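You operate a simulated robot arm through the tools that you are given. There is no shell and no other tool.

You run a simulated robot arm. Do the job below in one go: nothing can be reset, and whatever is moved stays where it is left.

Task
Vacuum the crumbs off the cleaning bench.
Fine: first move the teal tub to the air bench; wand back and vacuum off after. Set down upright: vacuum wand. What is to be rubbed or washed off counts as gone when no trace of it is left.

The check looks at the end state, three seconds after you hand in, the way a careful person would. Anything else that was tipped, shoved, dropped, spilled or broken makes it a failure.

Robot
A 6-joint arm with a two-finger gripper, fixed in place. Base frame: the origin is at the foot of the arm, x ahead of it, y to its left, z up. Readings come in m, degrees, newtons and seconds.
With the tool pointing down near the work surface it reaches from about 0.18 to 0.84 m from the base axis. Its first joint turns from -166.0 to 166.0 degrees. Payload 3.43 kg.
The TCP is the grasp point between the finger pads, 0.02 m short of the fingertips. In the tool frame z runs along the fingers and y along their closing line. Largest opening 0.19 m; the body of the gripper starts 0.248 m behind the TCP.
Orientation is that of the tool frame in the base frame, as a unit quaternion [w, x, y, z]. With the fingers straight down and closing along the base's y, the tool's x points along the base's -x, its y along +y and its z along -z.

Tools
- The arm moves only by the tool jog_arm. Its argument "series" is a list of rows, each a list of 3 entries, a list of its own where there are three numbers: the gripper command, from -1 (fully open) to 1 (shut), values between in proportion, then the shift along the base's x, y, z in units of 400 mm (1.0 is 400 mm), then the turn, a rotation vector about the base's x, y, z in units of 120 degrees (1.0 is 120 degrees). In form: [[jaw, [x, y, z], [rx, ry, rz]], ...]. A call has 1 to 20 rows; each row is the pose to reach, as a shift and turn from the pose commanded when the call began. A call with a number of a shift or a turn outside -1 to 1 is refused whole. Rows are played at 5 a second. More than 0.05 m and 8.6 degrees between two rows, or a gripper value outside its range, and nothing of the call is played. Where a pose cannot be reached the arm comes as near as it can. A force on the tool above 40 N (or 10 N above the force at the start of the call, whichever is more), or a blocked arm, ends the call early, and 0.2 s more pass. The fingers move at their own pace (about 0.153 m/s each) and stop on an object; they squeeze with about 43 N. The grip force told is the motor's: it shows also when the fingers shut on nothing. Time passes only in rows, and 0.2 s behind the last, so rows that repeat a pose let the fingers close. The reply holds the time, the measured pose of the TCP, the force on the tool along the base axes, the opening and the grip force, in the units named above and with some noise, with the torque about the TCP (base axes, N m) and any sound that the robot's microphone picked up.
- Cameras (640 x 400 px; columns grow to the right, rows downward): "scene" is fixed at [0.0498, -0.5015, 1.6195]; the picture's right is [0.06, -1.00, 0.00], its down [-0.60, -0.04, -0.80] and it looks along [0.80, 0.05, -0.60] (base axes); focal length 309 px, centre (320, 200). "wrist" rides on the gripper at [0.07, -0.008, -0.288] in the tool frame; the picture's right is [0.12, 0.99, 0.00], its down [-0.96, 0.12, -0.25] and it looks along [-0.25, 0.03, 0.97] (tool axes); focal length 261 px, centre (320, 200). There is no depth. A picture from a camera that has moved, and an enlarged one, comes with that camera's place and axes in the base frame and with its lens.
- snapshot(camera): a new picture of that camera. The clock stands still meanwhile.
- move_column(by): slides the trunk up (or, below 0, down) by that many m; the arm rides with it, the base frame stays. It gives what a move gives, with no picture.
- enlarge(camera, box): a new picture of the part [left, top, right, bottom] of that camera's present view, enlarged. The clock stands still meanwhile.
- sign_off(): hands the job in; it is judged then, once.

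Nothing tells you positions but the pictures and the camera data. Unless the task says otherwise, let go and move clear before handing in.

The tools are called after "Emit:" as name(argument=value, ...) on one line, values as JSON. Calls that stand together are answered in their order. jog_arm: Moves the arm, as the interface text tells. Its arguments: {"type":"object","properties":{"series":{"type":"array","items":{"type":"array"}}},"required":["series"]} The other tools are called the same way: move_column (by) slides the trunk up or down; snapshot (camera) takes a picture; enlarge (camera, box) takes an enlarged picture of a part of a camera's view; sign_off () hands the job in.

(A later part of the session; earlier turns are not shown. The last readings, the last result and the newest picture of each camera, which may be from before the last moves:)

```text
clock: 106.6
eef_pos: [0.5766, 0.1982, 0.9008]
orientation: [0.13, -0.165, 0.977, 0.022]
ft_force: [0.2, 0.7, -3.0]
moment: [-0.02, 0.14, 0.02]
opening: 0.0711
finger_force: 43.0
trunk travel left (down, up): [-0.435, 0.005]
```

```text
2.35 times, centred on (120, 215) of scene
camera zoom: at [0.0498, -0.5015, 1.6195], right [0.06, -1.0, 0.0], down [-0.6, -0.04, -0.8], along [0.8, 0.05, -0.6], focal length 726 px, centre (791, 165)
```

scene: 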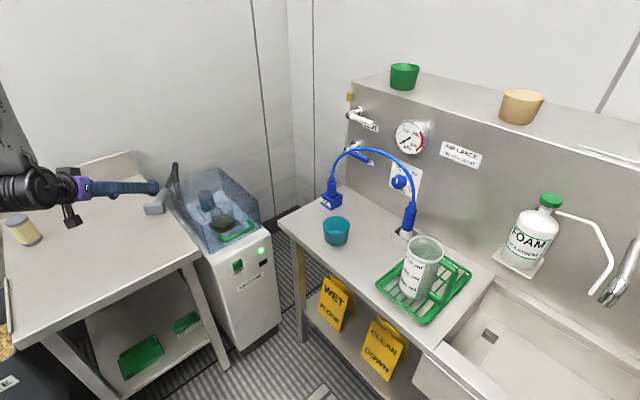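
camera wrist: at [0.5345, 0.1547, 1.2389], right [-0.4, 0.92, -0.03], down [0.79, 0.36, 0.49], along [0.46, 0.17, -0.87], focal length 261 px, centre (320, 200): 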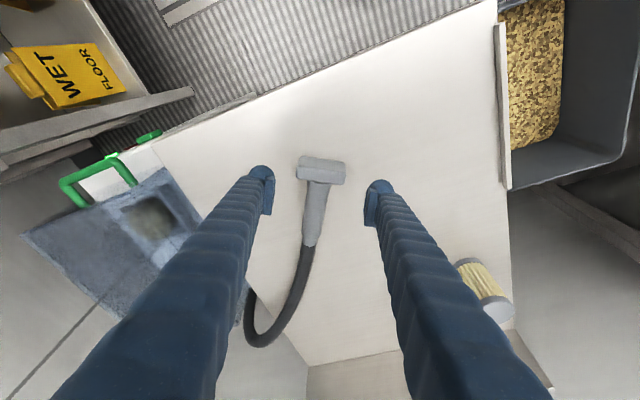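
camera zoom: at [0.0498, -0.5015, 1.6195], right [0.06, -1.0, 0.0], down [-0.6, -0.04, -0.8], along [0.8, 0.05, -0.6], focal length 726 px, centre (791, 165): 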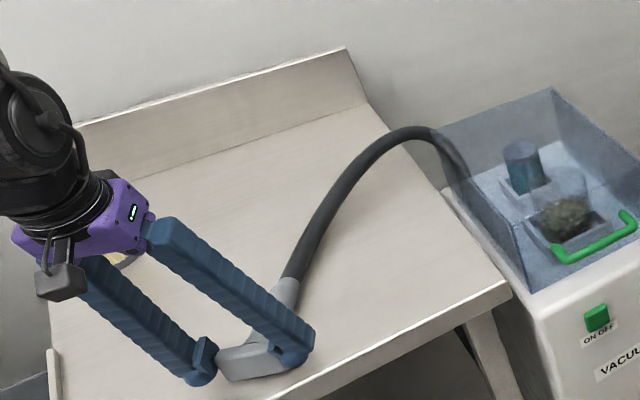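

The grip on the head's flat ends is solid, so I'll use it for standing the wand up too: re-grip with the tool leaning back 20°, then rotate 90° so it ends at 70° tilt. First I'll release, rise, and change the tilt exactly in the arm's plane.

Emit:
jog_arm(series=[[0.3, [0, 0, 0], [0, 0, 0]], [0.1, [0, 0, 0], [0, 0, 0]], [-0.05, [0, 0, 0], [0, 0, 0]], [-0.1, [0, 0, 0.06], [0, 0, 0]], [-0.1, [0, 0, 0.13], [0, 0, 0]], [-0.1, [0, 0, 0.2], [0, 0, 0]], [-0.1, [0.01, 0.003, 0.2], [-0.019, 0.0552, 0]], [-0.1, [0.02, 0.007, 0.2], [-0.038, 0.1103, 0]], [-0.1, [0.03, 0.01, 0.2], [-0.057, 0.1655, 0]], [-0.1, [0.038, 0.013, 0.2], [-0.076, 0.2206, 0]], [-0.1, [0.038, 0.013, 0.2], [-0.095, 0.2758, 0]], [-0.1, [0.038, 0.013, 0.2], [-0.095, 0.2758, 0]]])

Emit:
snapshot(camera="wrist")

Emit:
enlarge(camera="scene", box=[0, 130, 240, 300])

```text
clock: 109.2
eef_pos: [0.5922, 0.2043, 0.9809]
orientation: [-0.171, -0.163, 0.971, -0.028]
ft_force: [0.2, -1.3, 0.6]
moment: [-0.02, -0.1, 0.0]
opening: 0.1043
finger_force: 0.0
trunk travel left (down, up): [-0.435, 0.005]
```

```text
taken
camera wrist: at [0.6242, 0.207, 1.2753], right [-0.43, 0.9, 0.04], down [0.9, 0.43, -0.09], along [-0.1, 0.0, -0.99], focal length 261 px, centre (320, 200)
```

wrist: 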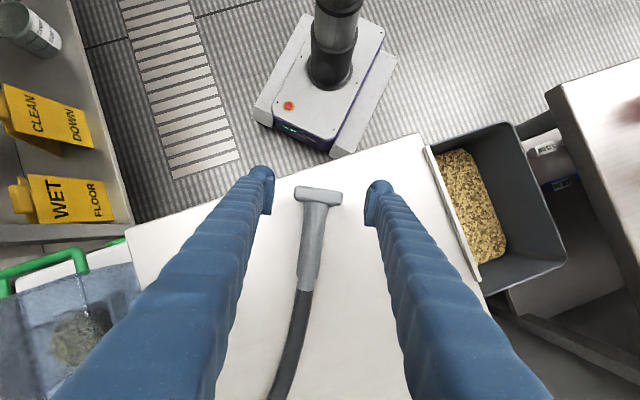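

```text
2.35 times, centred on (120, 215) of scene
camera zoom: at [0.0498, -0.5015, 1.6195], right [0.06, -1.0, 0.0], down [-0.6, -0.04, -0.8], along [0.8, 0.05, -0.6], focal length 726 px, centre (791, 165)
```

zoom: 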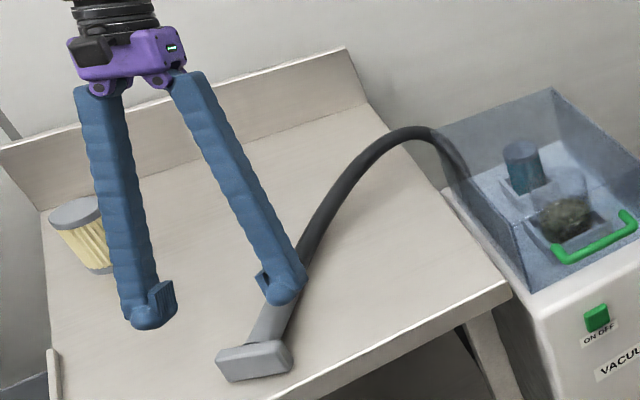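

The tool is now leaning back 20° in plane with no problems. I'll zoom in to fine-tune the position over the head.

Emit:
enlarge(camera="wrist", box=[240, 130, 400, 310])

```text
2.22 times, centred on (320, 220) of wrist
camera zoom: at [0.6242, 0.207, 1.2753], right [-0.43, 0.9, 0.04], down [0.9, 0.43, -0.09], along [-0.1, 0.0, -0.99], focal length 579 px, centre (320, 156)
```

zoom: 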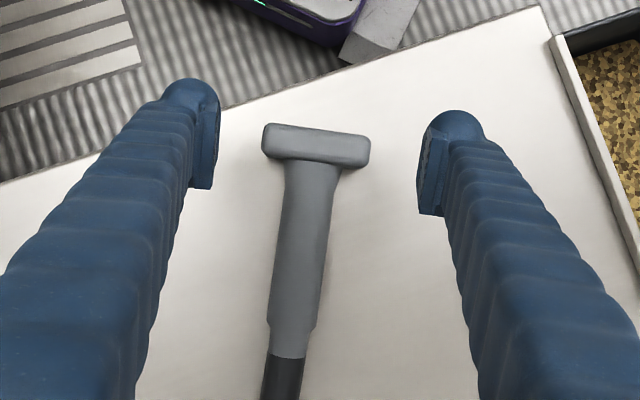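

The head is laterally centred and the offset is as intended. I'll lower to z ≈0.899 with a 0.095 opening and check for contact.

Emit:
jog_arm(series=[[0, [0.003, 0.001, -0.06], [0, 0, 0]], [0, [0.006, 0.002, -0.12], [0, 0, 0]], [0, [0.006, 0.002, -0.17], [0, 0, 0]], [0, [0.006, 0.002, -0.195], [0, 0, 0]], [0, [0.006, 0.002, -0.203], [0, 0, 0]], [0, [0.006, 0.002, -0.203], [0, 0, 0]]])

Emit:
enlarge(camera="wrist", box=[240, 130, 400, 310])

Emit:
enlarge(camera="scene", box=[60, 200, 160, 300])

```text
clock: 110.6
eef_pos: [0.5964, 0.2052, 0.8985]
orientation: [-0.17, -0.164, 0.971, -0.027]
ft_force: [-0.4, -0.7, -0.9]
moment: [0.0, 0.01, -0.02]
opening: 0.095
finger_force: 0.1
trunk travel left (down, up): [-0.435, 0.005]
```

```text
2.22 times, centred on (320, 220) of wrist
camera zoom: at [0.6277, 0.2084, 1.1928], right [-0.43, 0.9, 0.04], down [0.9, 0.43, -0.09], along [-0.1, 0.0, -0.99], focal length 579 px, centre (320, 156)
```

zoom: 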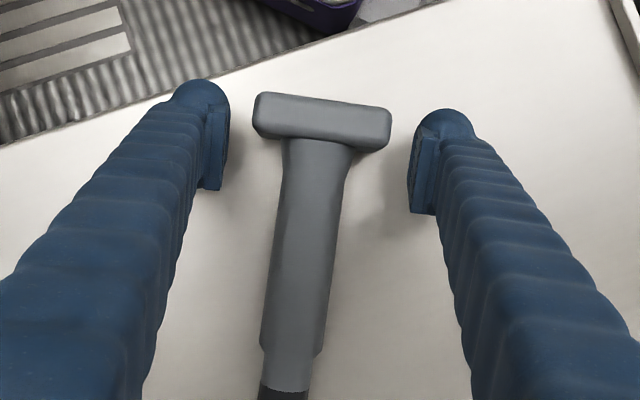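

```text
4.00 times, centred on (110, 250) of scene
camera zoom: at [0.0498, -0.5015, 1.6195], right [0.06, -1.0, 0.0], down [-0.6, -0.04, -0.8], along [0.8, 0.05, -0.6], focal length 1235 px, centre (1160, 0)
```

zoom: 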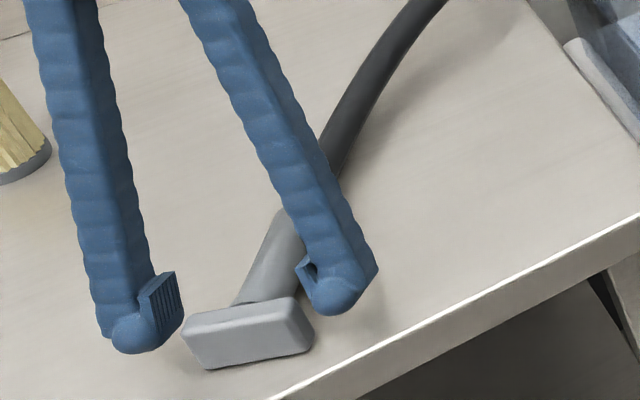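

The pads would overlap the head a bit better if I shift 6 mm toward the head and 2 mm lower. I'll do that, then close.

Emit:
jog_arm(series=[[0, [-0.007, -0.0025, 0], [0, 0, 0]], [0, [-0.0142, -0.005, -0.005], [0, 0, 0]], [0.1, [-0.0142, -0.005, -0.005], [0, 0, 0]], [0.25, [-0.0142, -0.005, -0.005], [0, 0, 0]], [0.5, [-0.0142, -0.005, -0.005], [0, 0, 0]], [1, [-0.0142, -0.005, -0.005], [0, 0, 0]], [1, [-0.0142, -0.005, -0.005], [0, 0, 0]]])

Emit:
enlarge(camera="wrist", box=[240, 130, 400, 310])

Emit:
enlarge(camera="scene", box=[60, 200, 160, 300])

```text
clock: 112.2
eef_pos: [0.5898, 0.2019, 0.8965]
orientation: [-0.17, -0.165, 0.971, -0.027]
ft_force: [0.0, -1.2, 0.7]
moment: [-0.11, 0.01, -0.06]
opening: 0.0712
finger_force: 43.1
trunk travel left (down, up): [-0.435, 0.005]
```

```text
2.22 times, centred on (320, 220) of wrist
camera zoom: at [0.6219, 0.206, 1.1916], right [-0.43, 0.9, 0.04], down [0.9, 0.43, -0.09], along [-0.1, 0.0, -0.99], focal length 579 px, centre (320, 156)
```

zoom: 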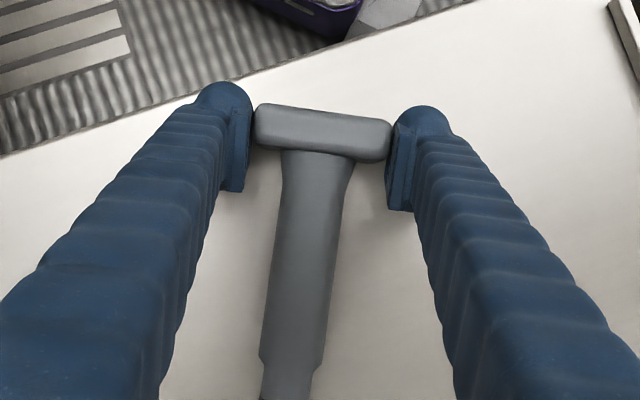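

```text
4.00 times, centred on (110, 250) of scene
camera zoom: at [0.0498, -0.5015, 1.6195], right [0.06, -1.0, 0.0], down [-0.6, -0.04, -0.8], along [0.8, 0.05, -0.6], focal length 1235 px, centre (1160, 0)
```

zoom: 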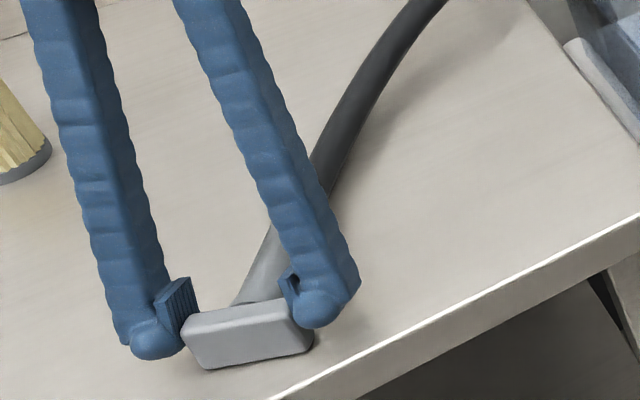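

The head is gripped by both ends at 0.0712. I'll lift it 10 cm and check that the wand stays firm in the grip.

Emit:
jog_arm(series=[[1, [0, 0, 0.03], [0, 0, 0]], [1, [0, 0, 0.08], [0, 0, 0]], [1, [0, 0, 0.14], [0, 0, 0]], [1, [0, 0, 0.2], [0, 0, 0]], [1, [0, 0, 0.26], [0, 0, 0]], [1, [0, 0, 0.26], [0, 0, 0]]])

Emit:
enlarge(camera="scene", box=[0, 130, 240, 300])

Emit:
snapshot(camera="wrist")

```text
clock: 113.6
eef_pos: [0.5913, 0.2031, 1.0003]
orientation: [-0.171, -0.165, 0.971, -0.028]
ft_force: [-0.3, -0.2, -2.7]
moment: [-0.03, 0.13, 0.0]
opening: 0.0708
finger_force: 43.2
trunk travel left (down, up): [-0.435, 0.005]
```

```text
2.35 times, centred on (120, 215) of scene
camera zoom: at [0.0498, -0.5015, 1.6195], right [0.06, -1.0, 0.0], down [-0.6, -0.04, -0.8], along [0.8, 0.05, -0.6], focal length 726 px, centre (791, 165)
```

zoom: 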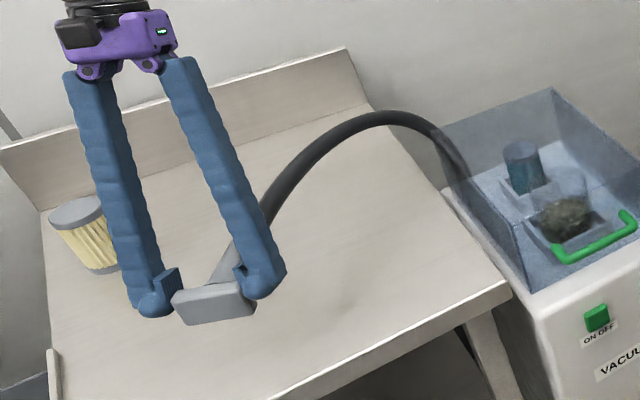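

```text
taken
camera wrist: at [0.6228, 0.2058, 1.2956], right [-0.43, 0.9, 0.04], down [0.9, 0.43, -0.09], along [-0.1, 0.0, -0.99], focal length 261 px, centre (320, 200)
```

wrist: 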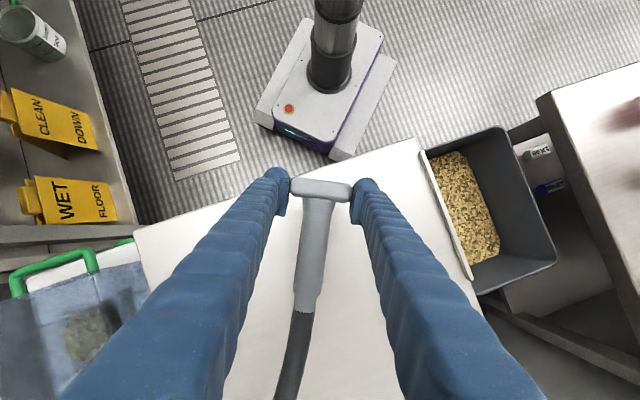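

The wand lifts solidly with the handle level. I'll rotate the tool 90° in plane while extending outward, so the wand swings upright.

Emit:
jog_arm(series=[[1, [0.0236, 0.0081, 0], [0.0122, -0.0355, 0]], [1, [0.0473, 0.0163, 0], [0.0244, -0.0709, 0]], [1, [0.0709, 0.0244, 0], [0.0366, -0.1064, 0]], [1, [0.0946, 0.0326, 0], [0.0488, -0.1418, 0]], [1, [0.1182, 0.0407, 0], [0.061, -0.1773, 0]], [1, [0.1418, 0.0488, 0], [0.0733, -0.2127, 0]], [1, [0.1655, 0.057, 0], [0.0855, -0.2482, 0]], [1, [0.1891, 0.0651, 0], [0.0977, -0.2836, 0]], [1, [0.2128, 0.0733, 0], [0.1099, -0.3191, 0]], [1, [0.2364, 0.0814, 0], [0.1221, -0.3546, 0]], [1, [0.26, 0.0895, 0], [0.1343, -0.39, 0]], [1, [0.2837, 0.0977, 0], [0.1465, -0.4255, 0]], [1, [0.3073, 0.1058, 0], [0.1587, -0.4609, 0]], [1, [0.331, 0.114, 0], [0.1709, -0.4964, 0]], [1, [0.3546, 0.1221, 0], [0.1832, -0.5318, 0]], [1, [0.3782, 0.1302, 0], [0.1954, -0.5673, 0]], [1, [0.4019, 0.1384, 0], [0.2076, -0.6027, 0]], [1, [0.4255, 0.1465, 0], [0.2198, -0.6382, 0]], [1, [0.4492, 0.1547, 0], [0.232, -0.6736, 0]], [1, [0.4728, 0.1628, 0], [0.2442, -0.7091, 0]]])

Emit:
snapshot(camera="scene")

Emit:
snapshot(camera="wrist")

```text
clock: 117.8
eef_pos: [0.7805, 0.2689, 1.0001]
orientation: [0.566, -0.137, 0.807, 0.094]
ft_force: [0.3, 0.0, -3.9]
moment: [0.01, 0.07, 0.02]
opening: 0.071
finger_force: 43.1
trunk travel left (down, up): [-0.435, 0.005]
```

```text
taken
```

scene: 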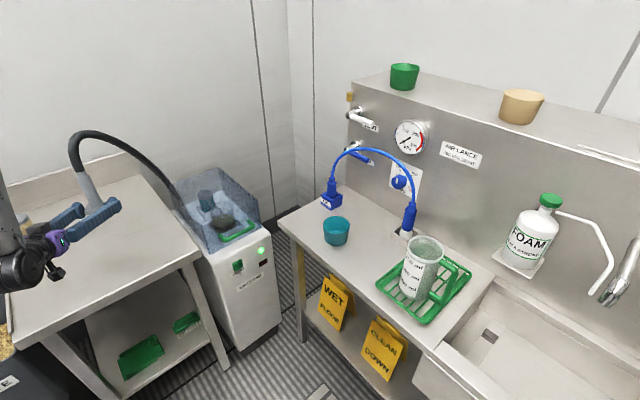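

```text
taken
camera wrist: at [0.5038, 0.1652, 1.0315], right [-0.36, 0.92, -0.12], down [0.05, 0.14, 0.99], along [0.93, 0.35, -0.1], focal length 261 px, centre (320, 200)
```

wrist: 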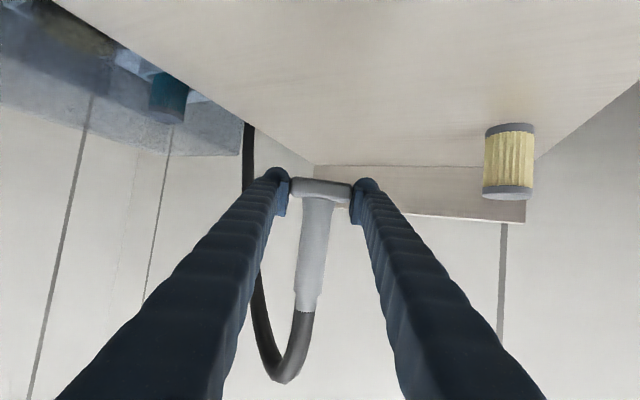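

The wand is upright in the grip. I'll check its verticality in the zoomed views before carrying it home.

Emit:
enlarge(camera="scene", box=[40, 120, 160, 260])

Emit:
enlarge(camera="wrist", box=[240, 140, 400, 320])

```text
2.86 times, centred on (100, 190) of scene
camera zoom: at [0.0498, -0.5015, 1.6195], right [0.06, -1.0, 0.0], down [-0.6, -0.04, -0.8], along [0.8, 0.05, -0.6], focal length 882 px, centre (949, 229)
```

zoom: 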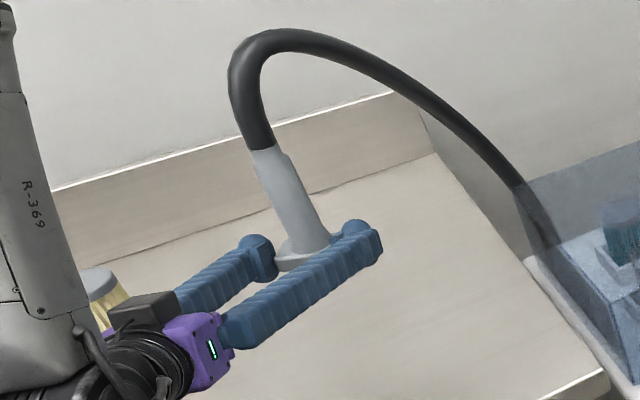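

```text
2.22 times, centred on (320, 230) of wrist
camera zoom: at [0.5038, 0.1652, 1.0315], right [-0.36, 0.92, -0.12], down [0.05, 0.14, 0.99], along [0.93, 0.35, -0.1], focal length 579 px, centre (320, 133)
```

zoom: 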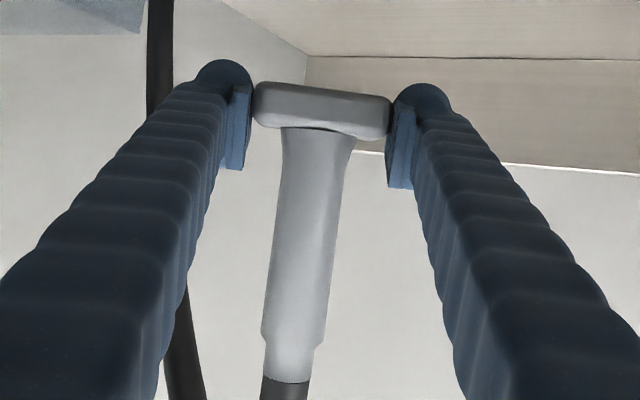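

Emit:
enlarge(camera="scene", box=[65, 155, 130, 225])

```text
5.71 times, centred on (98, 190) of scene
camera zoom: at [0.0498, -0.5015, 1.6195], right [0.06, -1.0, 0.0], down [-0.6, -0.04, -0.8], along [0.8, 0.05, -0.6], focal length 1764 px, centre (1591, 257)
```

zoom: 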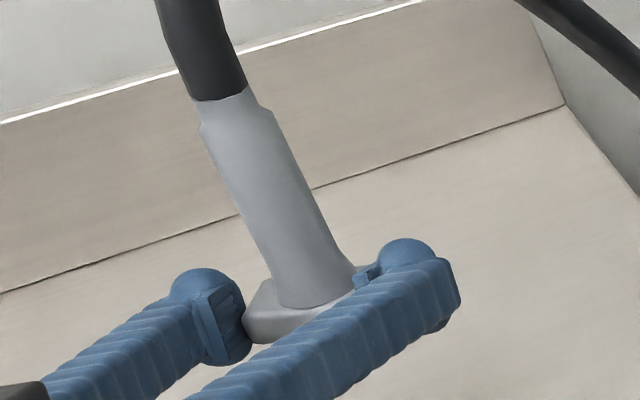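

Compared with the original standing picture, the wand's tilt matches, so it's vertical. I'll carry it to above its home spot, yawing to az 45° to match its original orientation.

Emit:
jog_arm(series=[[1, [0.035, -0.0216, 0], [0, 0, 0.0271]], [1, [0.07, -0.0431, 0], [0, 0, 0.0542]], [1, [0.105, -0.0647, 0], [0, 0, 0.0813]], [1, [0.14, -0.0863, -0.01], [0, 0, 0.1083]], [1, [0.174, -0.1078, -0.03], [0, 0, 0.1354]], [1, [0.209, -0.1294, -0.05], [0, 0, 0.1625]], [1, [0.244, -0.151, -0.075], [0, 0, 0.1896]], [1, [0.279, -0.1725, -0.1], [0, 0, 0.2167]], [1, [0.279, -0.1725, -0.1], [0, 0, 0.2167]]])

Emit:
snapshot(camera="wrist")

Emit:
enlarge(camera="scene", box=[80, 130, 210, 270])

```text
clock: 119.8
eef_pos: [0.8894, 0.1989, 0.9595]
orientation: [0.531, -0.314, 0.756, 0.219]
ft_force: [-0.1, -0.3, -3.1]
moment: [-0.05, 0.04, 0.04]
opening: 0.0709
finger_force: 43.0
trunk travel left (down, up): [-0.435, 0.005]
```

```text
taken
camera wrist: at [0.6877, -0.0141, 0.9907], right [-0.73, 0.67, -0.11], down [-0.02, 0.15, 0.99], along [0.68, 0.73, -0.1], focal length 261 px, centre (320, 200)
```

wrist: 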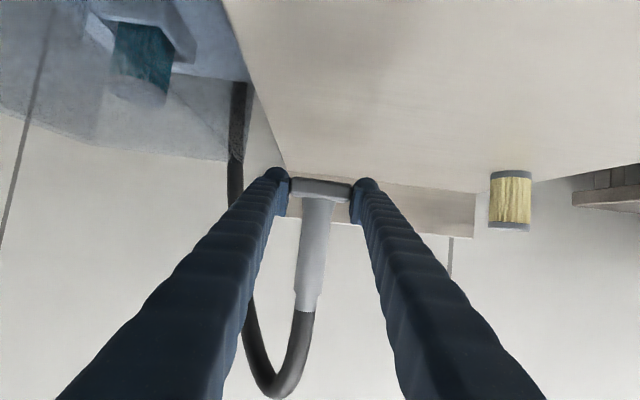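

```text
2.86 times, centred on (145, 200) of scene
camera zoom: at [0.0498, -0.5015, 1.6195], right [0.06, -1.0, 0.0], down [-0.6, -0.04, -0.8], along [0.8, 0.05, -0.6], focal length 882 px, centre (820, 200)
```

zoom: 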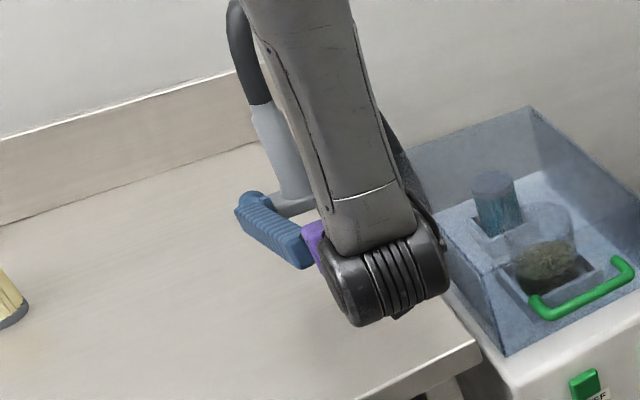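

The wand is above its home spot. I'll lower to about 7 mm above contact and then creep down.

Emit:
jog_arm(series=[[1, [0.003, 0.001, -0.04], [0, 0, 0]], [1, [0.0065, 0.003, -0.08], [0, 0, 0]], [1, [0.0065, 0.003, -0.115], [0, 0, 0]], [1, [0.0065, 0.003, -0.14], [0, 0, 0]], [1, [0.0065, 0.003, -0.148], [0, 0, 0]], [1, [0.0065, 0.003, -0.148], [0, 0, 0]]])

Emit:
snapshot(camera="wrist")

Emit:
enlarge(camera="wrist", box=[260, 130, 380, 230])

```text
clock: 121.2
eef_pos: [0.8951, 0.1994, 0.9003]
orientation: [0.53, -0.315, 0.756, 0.22]
ft_force: [-0.2, 0.3, -3.0]
moment: [0.02, 0.02, 0.0]
opening: 0.0708
finger_force: 43.1
trunk travel left (down, up): [-0.435, 0.005]
```

```text
taken
camera wrist: at [0.6916, -0.0132, 0.9321], right [-0.73, 0.67, -0.11], down [-0.02, 0.15, 0.99], along [0.68, 0.73, -0.1], focal length 261 px, centre (320, 200)
```

wrist: 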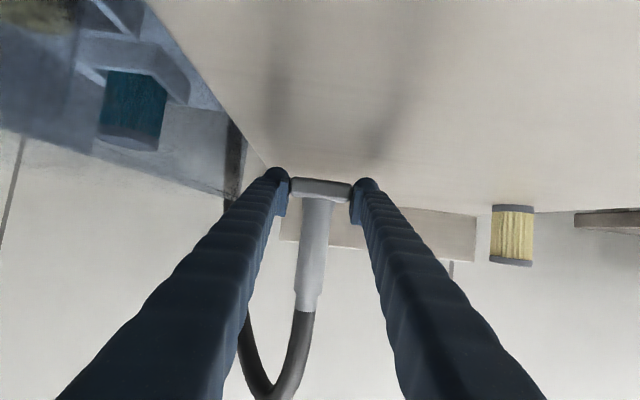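

```text
4.00 times, centred on (320, 180) of wrist
camera zoom: at [0.6916, -0.0132, 0.9321], right [-0.73, 0.67, -0.11], down [-0.02, 0.15, 0.99], along [0.68, 0.73, -0.1], focal length 1043 px, centre (320, 280)
```

zoom: 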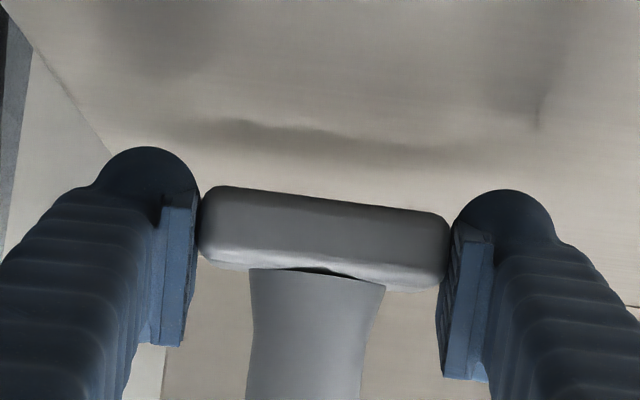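

The head is a few millimetres above the bench. I'll creep down while watching the vertical force.

Emit:
jog_arm(series=[[1, [0, 0, -0.004], [0, 0, 0]], [1, [0, 0, -0.008], [0, 0, 0]], [1, [0, 0, -0.012], [0, 0, 0]], [1, [0, 0, -0.012], [0, 0, 0]]])

```text
clock: 122.2
eef_pos: [0.8942, 0.2005, 0.8961]
orientation: [0.531, -0.315, 0.756, 0.22]
ft_force: [0.6, 0.3, -2.5]
moment: [-0.03, 0.04, -0.02]
opening: 0.071
finger_force: 43.3
trunk travel left (down, up): [-0.435, 0.005]
```

Emit:
jog_arm(series=[[1, [0, 0, -0.003], [0, 0, 0]], [1, [0, 0, -0.006], [0, 0, 0]], [1, [0, 0, -0.006], [0, 0, 0]]])

```text
clock: 123.0
eef_pos: [0.8935, 0.1999, 0.8935]
orientation: [0.531, -0.314, 0.756, 0.219]
ft_force: [0.7, 0.7, -3.3]
moment: [-0.02, 0.05, -0.02]
opening: 0.0708
finger_force: 43.3
trunk travel left (down, up): [-0.435, 0.005]
```

Emit:
jog_arm(series=[[1, [0, 0, -0.003], [0, 0, 0]], [1, [0, 0, -0.003], [0, 0, 0]]])

Emit:
jog_arm(series=[[1, [0, 0, -0.003], [0, 0, 0]], [1, [0, 0, -0.003], [0, 0, 0]]])

Emit:
enlarge(camera="wrist", box=[260, 130, 380, 230])

```text
clock: 123.6
eef_pos: [0.8934, 0.2003, 0.8924]
orientation: [0.531, -0.315, 0.756, 0.219]
ft_force: [1.0, 0.4, -2.5]
moment: [-0.02, 0.03, 0.04]
opening: 0.0709
finger_force: 42.4
trunk travel left (down, up): [-0.435, 0.005]
```

```text
clock: 124.2
eef_pos: [0.8934, 0.2005, 0.8915]
orientation: [0.531, -0.314, 0.756, 0.219]
ft_force: [0.2, 0.3, -3.0]
moment: [-0.01, 0.03, -0.03]
opening: 0.0711
finger_force: 43.0
trunk travel left (down, up): [-0.435, 0.005]
```

```text
4.00 times, centred on (320, 180) of wrist
camera zoom: at [0.6916, -0.0134, 0.9227], right [-0.73, 0.67, -0.11], down [-0.02, 0.15, 0.99], along [0.68, 0.73, -0.1], focal length 1043 px, centre (320, 280)
```

zoom: 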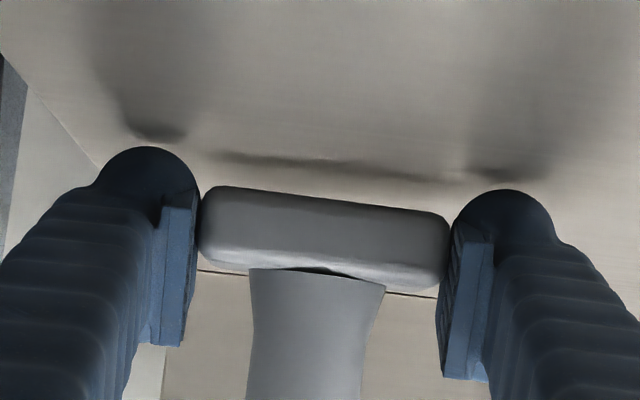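

Emit:
jog_arm(series=[[1, [0, 0, -0.003], [0, 0, 0]], [1, [0, 0, -0.006], [0, 0, 0]], [1, [0, 0, -0.006], [0, 0, 0]]])

Emit:
enlarge(camera="wrist", box=[260, 130, 380, 230])

```text
clock: 125.0
eef_pos: [0.8948, 0.2, 0.889]
orientation: [0.531, -0.315, 0.756, 0.219]
ft_force: [0.7, -0.2, -2.7]
moment: [-0.04, 0.03, 0.02]
opening: 0.0713
finger_force: 42.9
trunk travel left (down, up): [-0.435, 0.005]
```

```text
4.00 times, centred on (320, 180) of wrist
camera zoom: at [0.6911, -0.0134, 0.9203], right [-0.73, 0.67, -0.11], down [-0.02, 0.15, 0.99], along [0.68, 0.73, -0.1], focal length 1043 px, centre (320, 280)
```

zoom: 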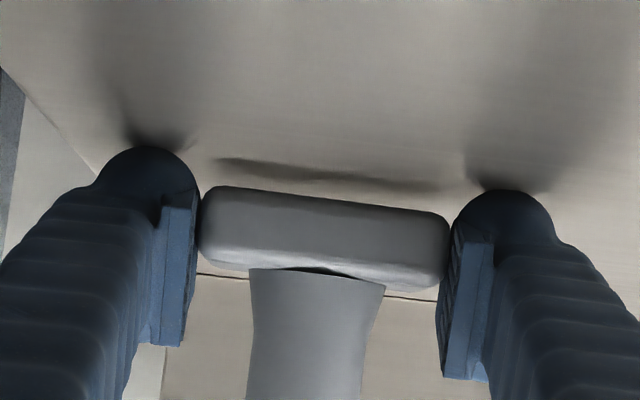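

The fingertips are about 2 mm above the bench and the head about 6 mm. I'll go down the last bit until the fingertips just touch.

Emit:
jog_arm(series=[[1, [0, 0, -0.003], [0, 0, 0]], [1, [0, 0, -0.003], [0, 0, 0]]])

Emit:
jog_arm(series=[[1, [0, 0, -0.002], [0, 0, 0]], [1, [0, 0, -0.002], [0, 0, 0]]])

Emit:
enlarge(camera="wrist", box=[260, 130, 380, 230])

Emit:
snapshot(camera="scene")

```text
clock: 125.6
eef_pos: [0.8926, 0.2004, 0.8878]
orientation: [0.531, -0.315, 0.756, 0.219]
ft_force: [0.8, -0.4, -3.3]
moment: [-0.03, 0.03, 0.04]
opening: 0.0708
finger_force: 43.4
trunk travel left (down, up): [-0.435, 0.005]
```

```text
clock: 126.2
eef_pos: [0.8934, 0.2005, 0.8878]
orientation: [0.531, -0.315, 0.756, 0.219]
ft_force: [-0.1, -0.3, -2.5]
moment: [-0.02, 0.04, 0.02]
opening: 0.0709
finger_force: 42.9
trunk travel left (down, up): [-0.435, 0.005]
```

```text
4.00 times, centred on (320, 180) of wrist
camera zoom: at [0.6908, -0.0133, 0.9187], right [-0.73, 0.67, -0.11], down [-0.02, 0.15, 0.99], along [0.68, 0.73, -0.1], focal length 1043 px, centre (320, 280)
```

zoom: 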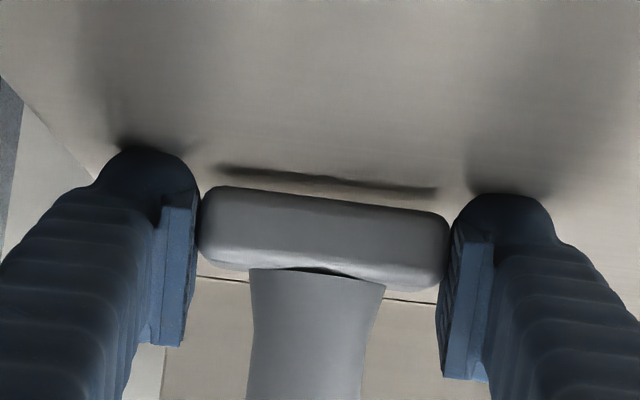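

```text
taken
```

scene: 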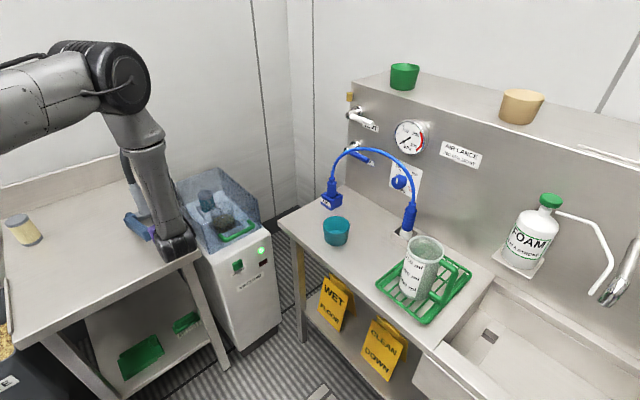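

Emit:
jog_arm(series=[[1, [0, 0, -0.003], [0, 0, 0]], [1, [0, 0, -0.003], [0, 0, 0]]])

Emit:
enlarge(camera="wrist", box=[260, 130, 380, 230])

```text
clock: 126.8
eef_pos: [0.8935, 0.2005, 0.886]
orientation: [0.531, -0.315, 0.756, 0.219]
ft_force: [0.7, -0.7, -2.5]
moment: [-0.06, 0.06, -0.03]
opening: 0.0707
finger_force: 42.7
trunk travel left (down, up): [-0.435, 0.005]
```

```text
4.00 times, centred on (320, 180) of wrist
camera zoom: at [0.691, -0.0132, 0.9177], right [-0.73, 0.67, -0.11], down [-0.02, 0.15, 0.99], along [0.68, 0.73, -0.1], focal length 1043 px, centre (320, 280)
```

zoom: 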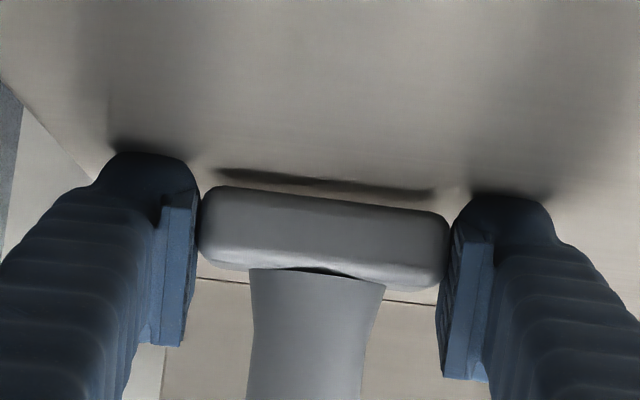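

There's no contact force yet and the head is still about 4 mm up, so I'll continue in 1 mm steps.

Emit:
jog_arm(series=[[1, [0, 0, -0.003], [0, 0, 0]], [1, [0, 0, -0.003], [0, 0, 0]]])

Emit:
jog_arm(series=[[1, [0, 0, -0.003], [0, 0, 0]], [1, [0, 0, -0.003], [0, 0, 0]]])

Emit:
enlarge(camera="wrist", box=[260, 130, 380, 230])

```text
clock: 127.4
eef_pos: [0.8933, 0.1986, 0.8852]
orientation: [0.531, -0.316, 0.755, 0.22]
ft_force: [1.1, 0.2, 2.5]
moment: [0.14, 0.2, -0.02]
opening: 0.0708
finger_force: 43.2
trunk travel left (down, up): [-0.435, 0.005]
```

```text
clock: 128.0
eef_pos: [0.8928, 0.2005, 0.8854]
orientation: [0.532, -0.314, 0.755, 0.218]
ft_force: [4.0, 2.6, 10.7]
moment: [0.5, 0.29, -0.24]
opening: 0.071
finger_force: 43.6
trunk travel left (down, up): [-0.435, 0.005]
```

```text
4.00 times, centred on (320, 180) of wrist
camera zoom: at [0.6907, -0.0132, 0.9165], right [-0.73, 0.67, -0.12], down [-0.02, 0.15, 0.99], along [0.68, 0.73, -0.1], focal length 1043 px, centre (320, 280)
```

zoom: 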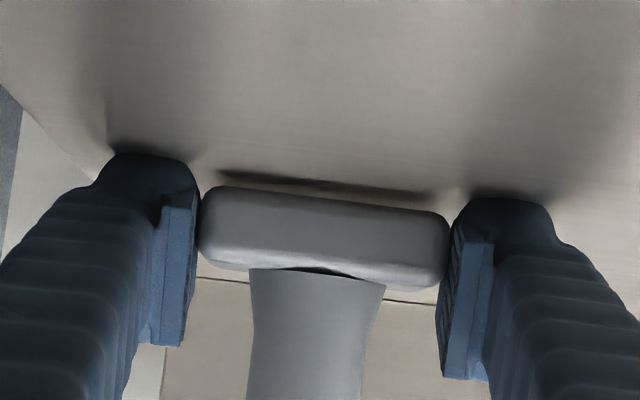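

Contact: the head's underside is at bench level and carries load. I'll ease off slightly and open the fingers gradually.

Emit:
jog_arm(series=[[1, [0, 0, 0.003], [0, 0, 0]], [0.235, [0, 0, 0.003], [0, 0, 0]], [0.22, [0, 0, 0.003], [0, 0, 0]], [0.2, [0, 0, 0.003], [0, 0, 0]], [0.15, [0, 0, 0.003], [0, 0, 0]], [0.1, [0, 0, 0.003], [0, 0, 0]], [0.05, [0, 0, 0.003], [0, 0, 0]], [0.05, [0, 0, 0.003], [0, 0, 0]]])

Emit:
snapshot(camera="wrist")

Emit:
enlarge(camera="wrist", box=[250, 130, 390, 330])

Emit:
enlarge(camera="scene", box=[80, 130, 210, 270])

```text
clock: 129.8
eef_pos: [0.8937, 0.1998, 0.8855]
orientation: [0.531, -0.314, 0.756, 0.219]
ft_force: [4.0, -5.2, 8.5]
moment: [0.2, 0.21, 0.03]
opening: 0.0864
finger_force: 0.0
trunk travel left (down, up): [-0.435, 0.005]
```

```text
taken
camera wrist: at [0.6901, -0.0137, 0.9169], right [-0.73, 0.67, -0.11], down [-0.02, 0.15, 0.99], along [0.68, 0.73, -0.1], focal length 261 px, centre (320, 200)
```

wrist: 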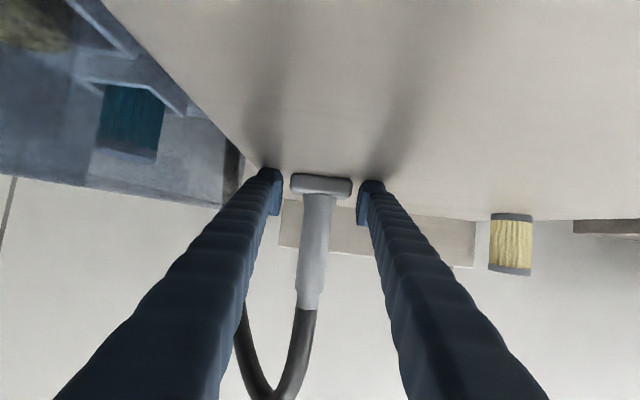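

```text
2.00 times, centred on (320, 230) of wrist
camera zoom: at [0.6901, -0.0137, 0.9169], right [-0.73, 0.67, -0.11], down [-0.02, 0.15, 0.99], along [0.68, 0.73, -0.1], focal length 521 px, centre (320, 140)
```

zoom: 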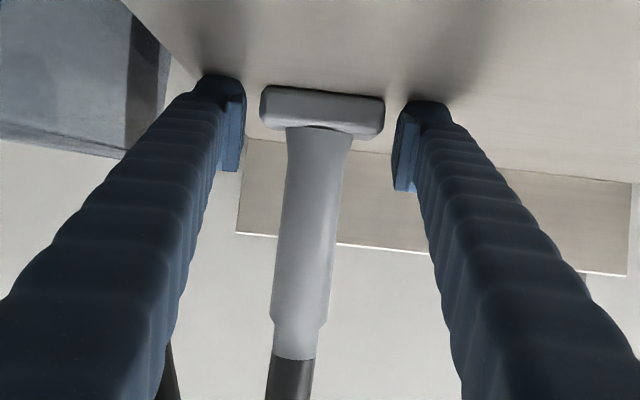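

```text
2.86 times, centred on (145, 200) of scene
camera zoom: at [0.0498, -0.5015, 1.6195], right [0.06, -1.0, 0.0], down [-0.6, -0.04, -0.8], along [0.8, 0.05, -0.6], focal length 882 px, centre (820, 200)
```

zoom: 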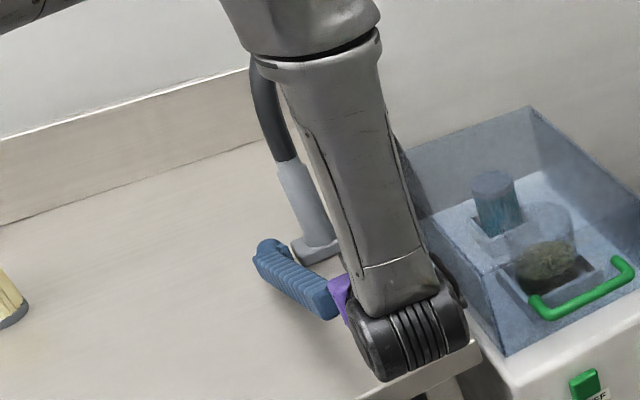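

The wand is standing on its own with the fingers free. I'll raise slightly and back straight away from it.

Emit:
jog_arm(series=[[0.05, [0, 0, 0.008], [0, 0, 0]], [0.05, [-0.02, -0.02, 0.014], [0, 0, 0]], [0.05, [-0.05, -0.05, 0.022], [0, 0, 0]], [0.05, [-0.09, -0.09, 0.035], [0, 0, 0]], [0.05, [-0.14, -0.14, 0.055], [0, 0, 0]], [0.05, [-0.2, -0.2, 0.09], [0, 0, 0]], [0.05, [-0.26, -0.26, 0.14], [0, 0, 0]], [0.05, [-0.32, -0.32, 0.2], [0, 0, 0]], [0.05, [-0.32, -0.32, 0.2], [0, 0, 0]]])

Emit:
snapshot(camera="wrist")

Emit:
snapshot(camera="scene")

```text
clock: 131.8
eef_pos: [0.7643, 0.0719, 0.966]
orientation: [0.531, -0.315, 0.756, 0.219]
ft_force: [0.0, 0.2, -0.7]
moment: [0.0, -0.02, 0.02]
opening: 0.0903
finger_force: 0.1
trunk travel left (down, up): [-0.435, 0.005]
```

```text
taken
camera wrist: at [0.5623, -0.1418, 0.9973], right [-0.73, 0.67, -0.11], down [-0.02, 0.15, 0.99], along [0.68, 0.73, -0.1], focal length 261 px, centre (320, 200)
```

wrist: 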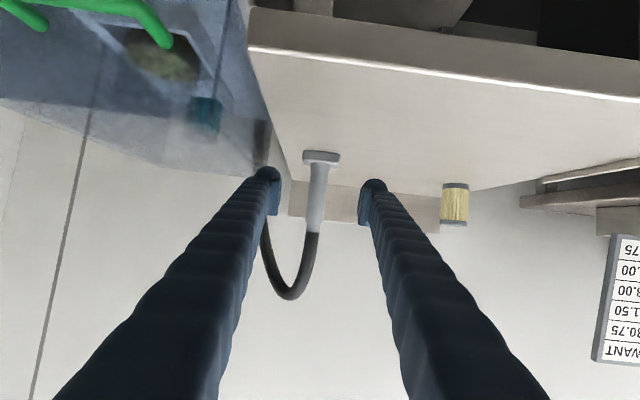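

```text
taken
```

scene: 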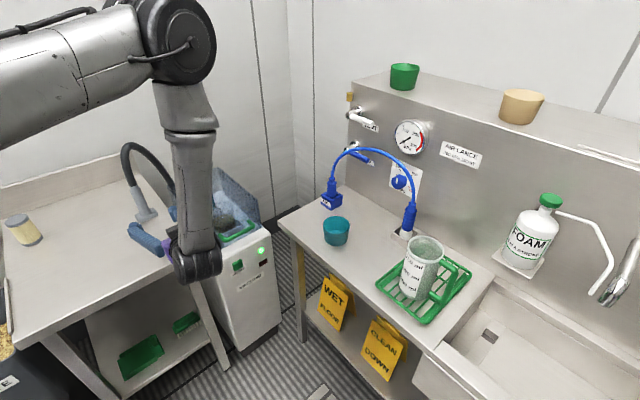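

The wand stands upright at its original spot. I'll now rise and swing over toward the vacuum's front, closing the fingers and returning to the earlier button-press orientation.

Emit:
jog_arm(series=[[0.2, [-0.02, -0.02, 0.06], [0, 0, 0]], [0.5, [-0.04, -0.04, 0.12], [0, 0, 0]], [0.8, [-0.05, -0.06, 0.18], [0, 0, 0]], [1, [-0.06, -0.13, 0.185], [0, 0, -0.026]], [1, [-0.075, -0.21, 0.185], [0, 0, -0.052]], [1, [-0.09, -0.29, 0.185], [0, 0, -0.078]], [1, [-0.105, -0.37, 0.185], [0, 0, -0.104]], [1, [-0.12, -0.45, 0.185], [0, 0, -0.13]], [1, [-0.135, -0.53, 0.185], [0, 0, -0.156]], [1, [-0.15, -0.6, 0.185], [0, 0, -0.182]], [1, [-0.16, -0.655, 0.185], [0, 0, -0.208]], [1, [-0.16, -0.655, 0.185], [0, 0, -0.208]]])

Emit:
jog_arm(series=[[1, [0, 0, 0], [-0.0114, 0.0313, 0]], [1, [0, 0, 0], [-0.0228, 0.0627, 0]], [1, [0, 0, 0], [-0.0228, 0.0627, 0]]])

Emit:
snapshot(camera="wrist")

Emit:
snapshot(camera="scene")

```text
clock: 134.4
eef_pos: [0.7, -0.19, 1.0391]
orientation: [0.566, -0.143, 0.806, 0.099]
ft_force: [-0.9, -0.1, -0.1]
moment: [0.0, -0.01, -0.01]
opening: 0.0001
finger_force: 34.2
trunk travel left (down, up): [-0.435, 0.005]
```

```text
clock: 135.2
eef_pos: [0.7004, -0.1902, 1.0388]
orientation: [0.508, -0.151, 0.843, 0.09]
ft_force: [0.2, -0.3, 0.2]
moment: [0.01, 0.03, -0.03]
opening: 0.0
finger_force: 34.3
trunk travel left (down, up): [-0.435, 0.005]
```

```text
taken
camera wrist: at [0.4326, -0.2961, 1.1117], right [-0.39, 0.91, -0.11], down [0.18, 0.19, 0.97], along [0.9, 0.36, -0.24], focal length 261 px, centre (320, 200)
```

wrist: 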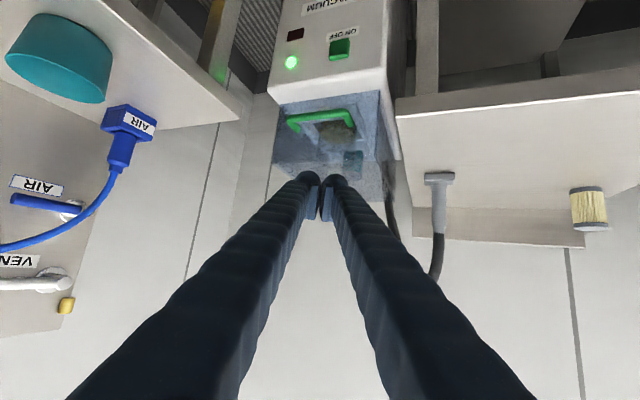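

```text
taken
```

scene: 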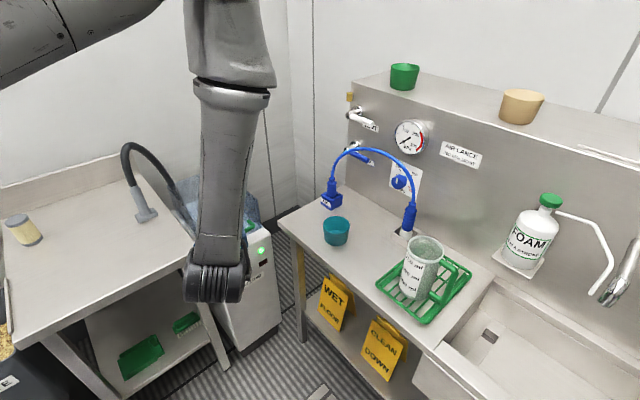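

The pose matches the earlier one and the wand is where it was originally. I'll descend to the standoff in front of the button.

Emit:
jog_arm(series=[[1, [0.005, 0.003, -0.09], [0, 0, 0]], [1, [0.01, 0.006, -0.18], [0, 0, 0]], [1, [0.02, 0.012, -0.27], [0, 0, 0]], [1, [0.03, 0.02, -0.36], [0, 0, 0]], [1, [0.04, 0.026, -0.45], [0, 0, 0]], [1, [0.05, 0.032, -0.54], [0, 0, 0]], [1, [0.06, 0.038, -0.63], [0, 0, 0]], [1, [0.07, 0.045, -0.72], [0, 0, 0]], [1, [0.079, 0.0505, -0.8], [0, 0, 0]], [1, [0.079, 0.0505, -0.8345], [0, 0, 0]], [1, [0.079, 0.0505, -0.8345], [0, 0, 0]]])

Emit:
snapshot(camera="wrist")

```text
clock: 137.6
eef_pos: [0.7319, -0.1698, 0.7055]
orientation: [0.508, -0.15, 0.844, 0.088]
ft_force: [0.5, 0.5, -1.2]
moment: [-0.01, 0.0, -0.02]
opening: 0.0
finger_force: 34.2
trunk travel left (down, up): [-0.435, 0.005]
```

```text
taken
camera wrist: at [0.4641, -0.2759, 0.7769], right [-0.39, 0.91, -0.11], down [0.18, 0.19, 0.97], along [0.9, 0.36, -0.24], focal length 261 px, centre (320, 200)
```

wrist: 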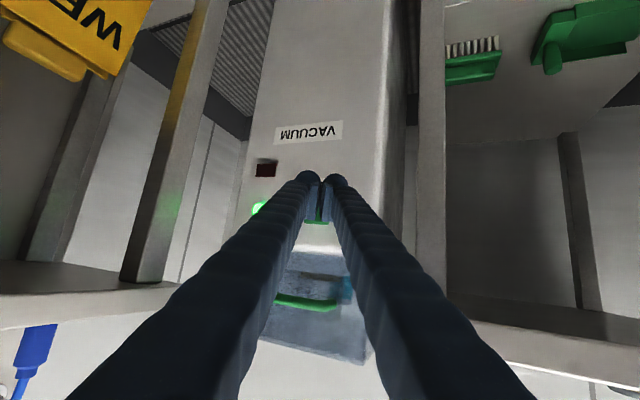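

The view is identical to the first press. I'll advance to near contact and push along the same line.

Emit:
jog_arm(series=[[1, [0.047, 0.017, 0], [0, 0, 0]], [1, [0.094, 0.034, 0], [0, 0, 0]], [1, [0.13, 0.047, 0], [0, 0, 0]], [1, [0.137, 0.054, 0], [0, 0, 0]], [1, [0.144, 0.061, 0], [0, 0, 0]], [1, [0.151, 0.068, 0], [0, 0, 0]]])

Emit:
jog_arm(series=[[1, [0.007, 0.007, 0], [0, 0, 0]], [1, [0.007, 0.007, 0], [0, 0, 0]]])

Emit:
enlarge(camera="wrist", box=[230, 140, 370, 240])

```text
clock: 139.0
eef_pos: [0.7927, -0.1423, 0.7064]
orientation: [0.508, -0.152, 0.843, 0.09]
ft_force: [-0.5, -0.7, -0.3]
moment: [-0.01, -0.01, -0.01]
opening: 0.0002
finger_force: 34.3
trunk travel left (down, up): [-0.435, 0.005]
```

```text
clock: 139.6
eef_pos: [0.7963, -0.1401, 0.7049]
orientation: [0.509, -0.151, 0.843, 0.09]
ft_force: [-1.7, -0.8, 0.5]
moment: [0.03, -0.03, 0.03]
opening: 0.0
finger_force: 33.8
trunk travel left (down, up): [-0.435, 0.005]
heard: click
```

```text
4.00 times, centred on (300, 190) of wrist
camera zoom: at [0.5284, -0.2453, 0.778], right [-0.39, 0.91, -0.11], down [0.18, 0.19, 0.97], along [0.9, 0.36, -0.24], focal length 1043 px, centre (400, 240)
```

zoom: 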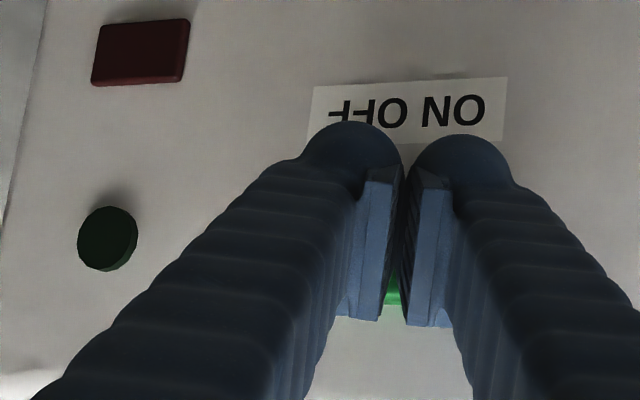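

The button clicked and the lamp went dark, so the vacuum is off. I'll back straight off the button, rise clear, and inspect everything.

Emit:
jog_arm(series=[[1, [-0.015, -0.015, 0], [0, 0, 0]], [1, [-0.05, -0.045, 0], [0, 0, 0]], [1, [-0.11, -0.08, 0], [0, 0, 0]], [1, [-0.17, -0.1, 0], [0, 0, 0]], [1, [-0.23, -0.12, 0.05], [0, 0, 0]], [1, [-0.25, -0.13, 0.13], [0, 0, 0]], [1, [-0.25, -0.13, 0.23], [0, 0, 0]], [1, [-0.25, -0.13, 0.33], [0, 0, 0]], [1, [-0.25, -0.13, 0.43], [0, 0, 0]], [1, [-0.25, -0.13, 0.53], [0, 0, 0]], [1, [-0.25, -0.13, 0.63], [0, 0, 0]], [1, [-0.25, -0.13, 0.73], [0, 0, 0]], [1, [-0.25, -0.13, 0.83], [0, 0, 0]], [1, [-0.25, -0.13, 0.93], [0, 0, 0]], [1, [-0.25, -0.13, 0.93], [0, 0, 0]]])

Emit:
snapshot(camera="wrist")

Emit:
snapshot(camera="scene")

Emit:
enlarge(camera="scene", box=[0, 130, 200, 290])

Emit:
enlarge(camera="wrist", box=[380, 80, 640, 280])

```text
clock: 142.8
eef_pos: [0.6962, -0.1891, 1.077]
orientation: [0.508, -0.151, 0.843, 0.089]
ft_force: [0.6, 0.1, 0.4]
moment: [-0.02, 0.0, -0.06]
opening: 0.0
finger_force: 34.2
trunk travel left (down, up): [-0.435, 0.005]
```

```text
taken
camera wrist: at [0.4293, -0.2951, 1.1503], right [-0.39, 0.91, -0.11], down [0.18, 0.19, 0.97], along [0.9, 0.36, -0.24], focal length 261 px, centre (320, 200)
```

wrist: 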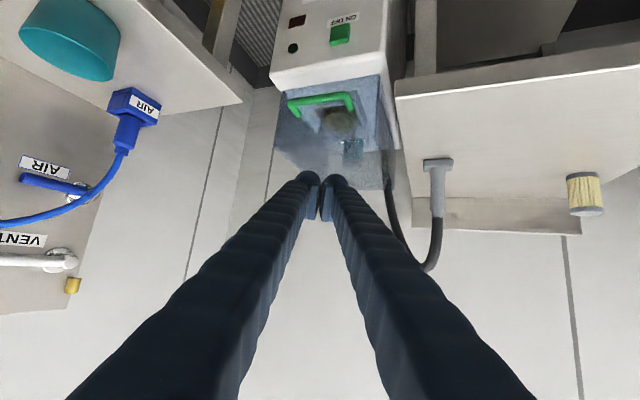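

```text
taken
```

scene: 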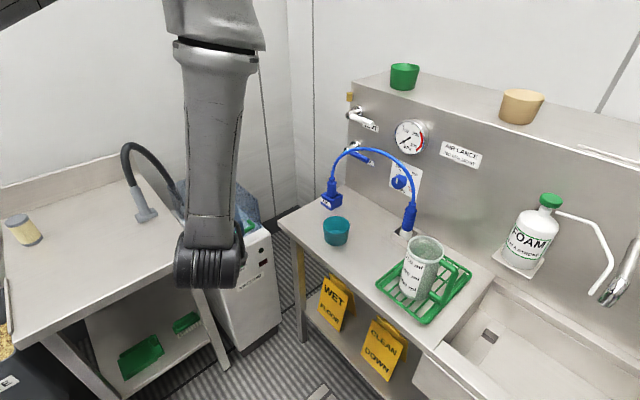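

```text
2.50 times, centred on (100, 210) of scene
camera zoom: at [0.0498, -0.5015, 1.6195], right [0.06, -1.0, 0.0], down [-0.6, -0.04, -0.8], along [0.8, 0.05, -0.6], focal length 772 px, centre (870, 175)
```

zoom: 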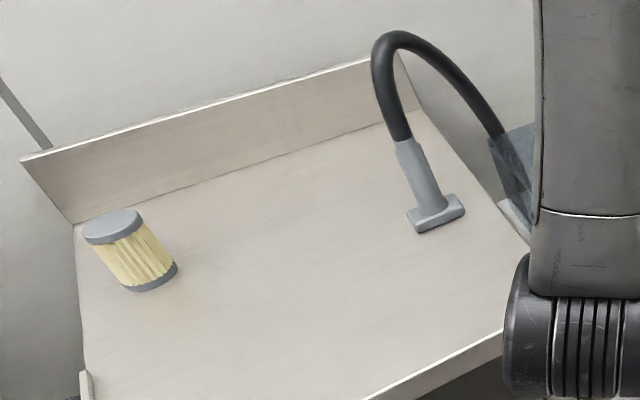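

```text
2.00 times, centred on (510, 180) of wrist
camera zoom: at [0.4293, -0.2951, 1.1503], right [-0.39, 0.91, -0.11], down [0.18, 0.19, 0.97], along [0.9, 0.36, -0.24], focal length 521 px, centre (-60, 240)
```

zoom: 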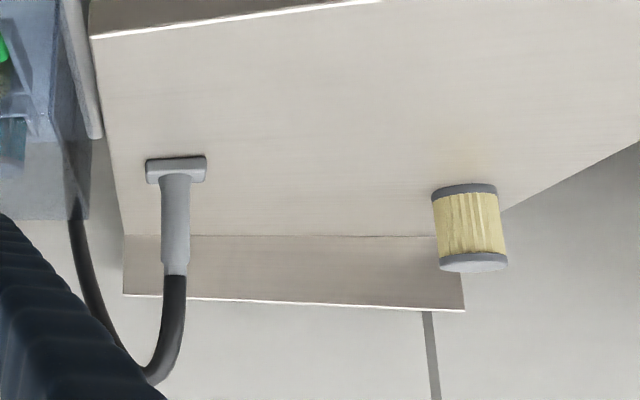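

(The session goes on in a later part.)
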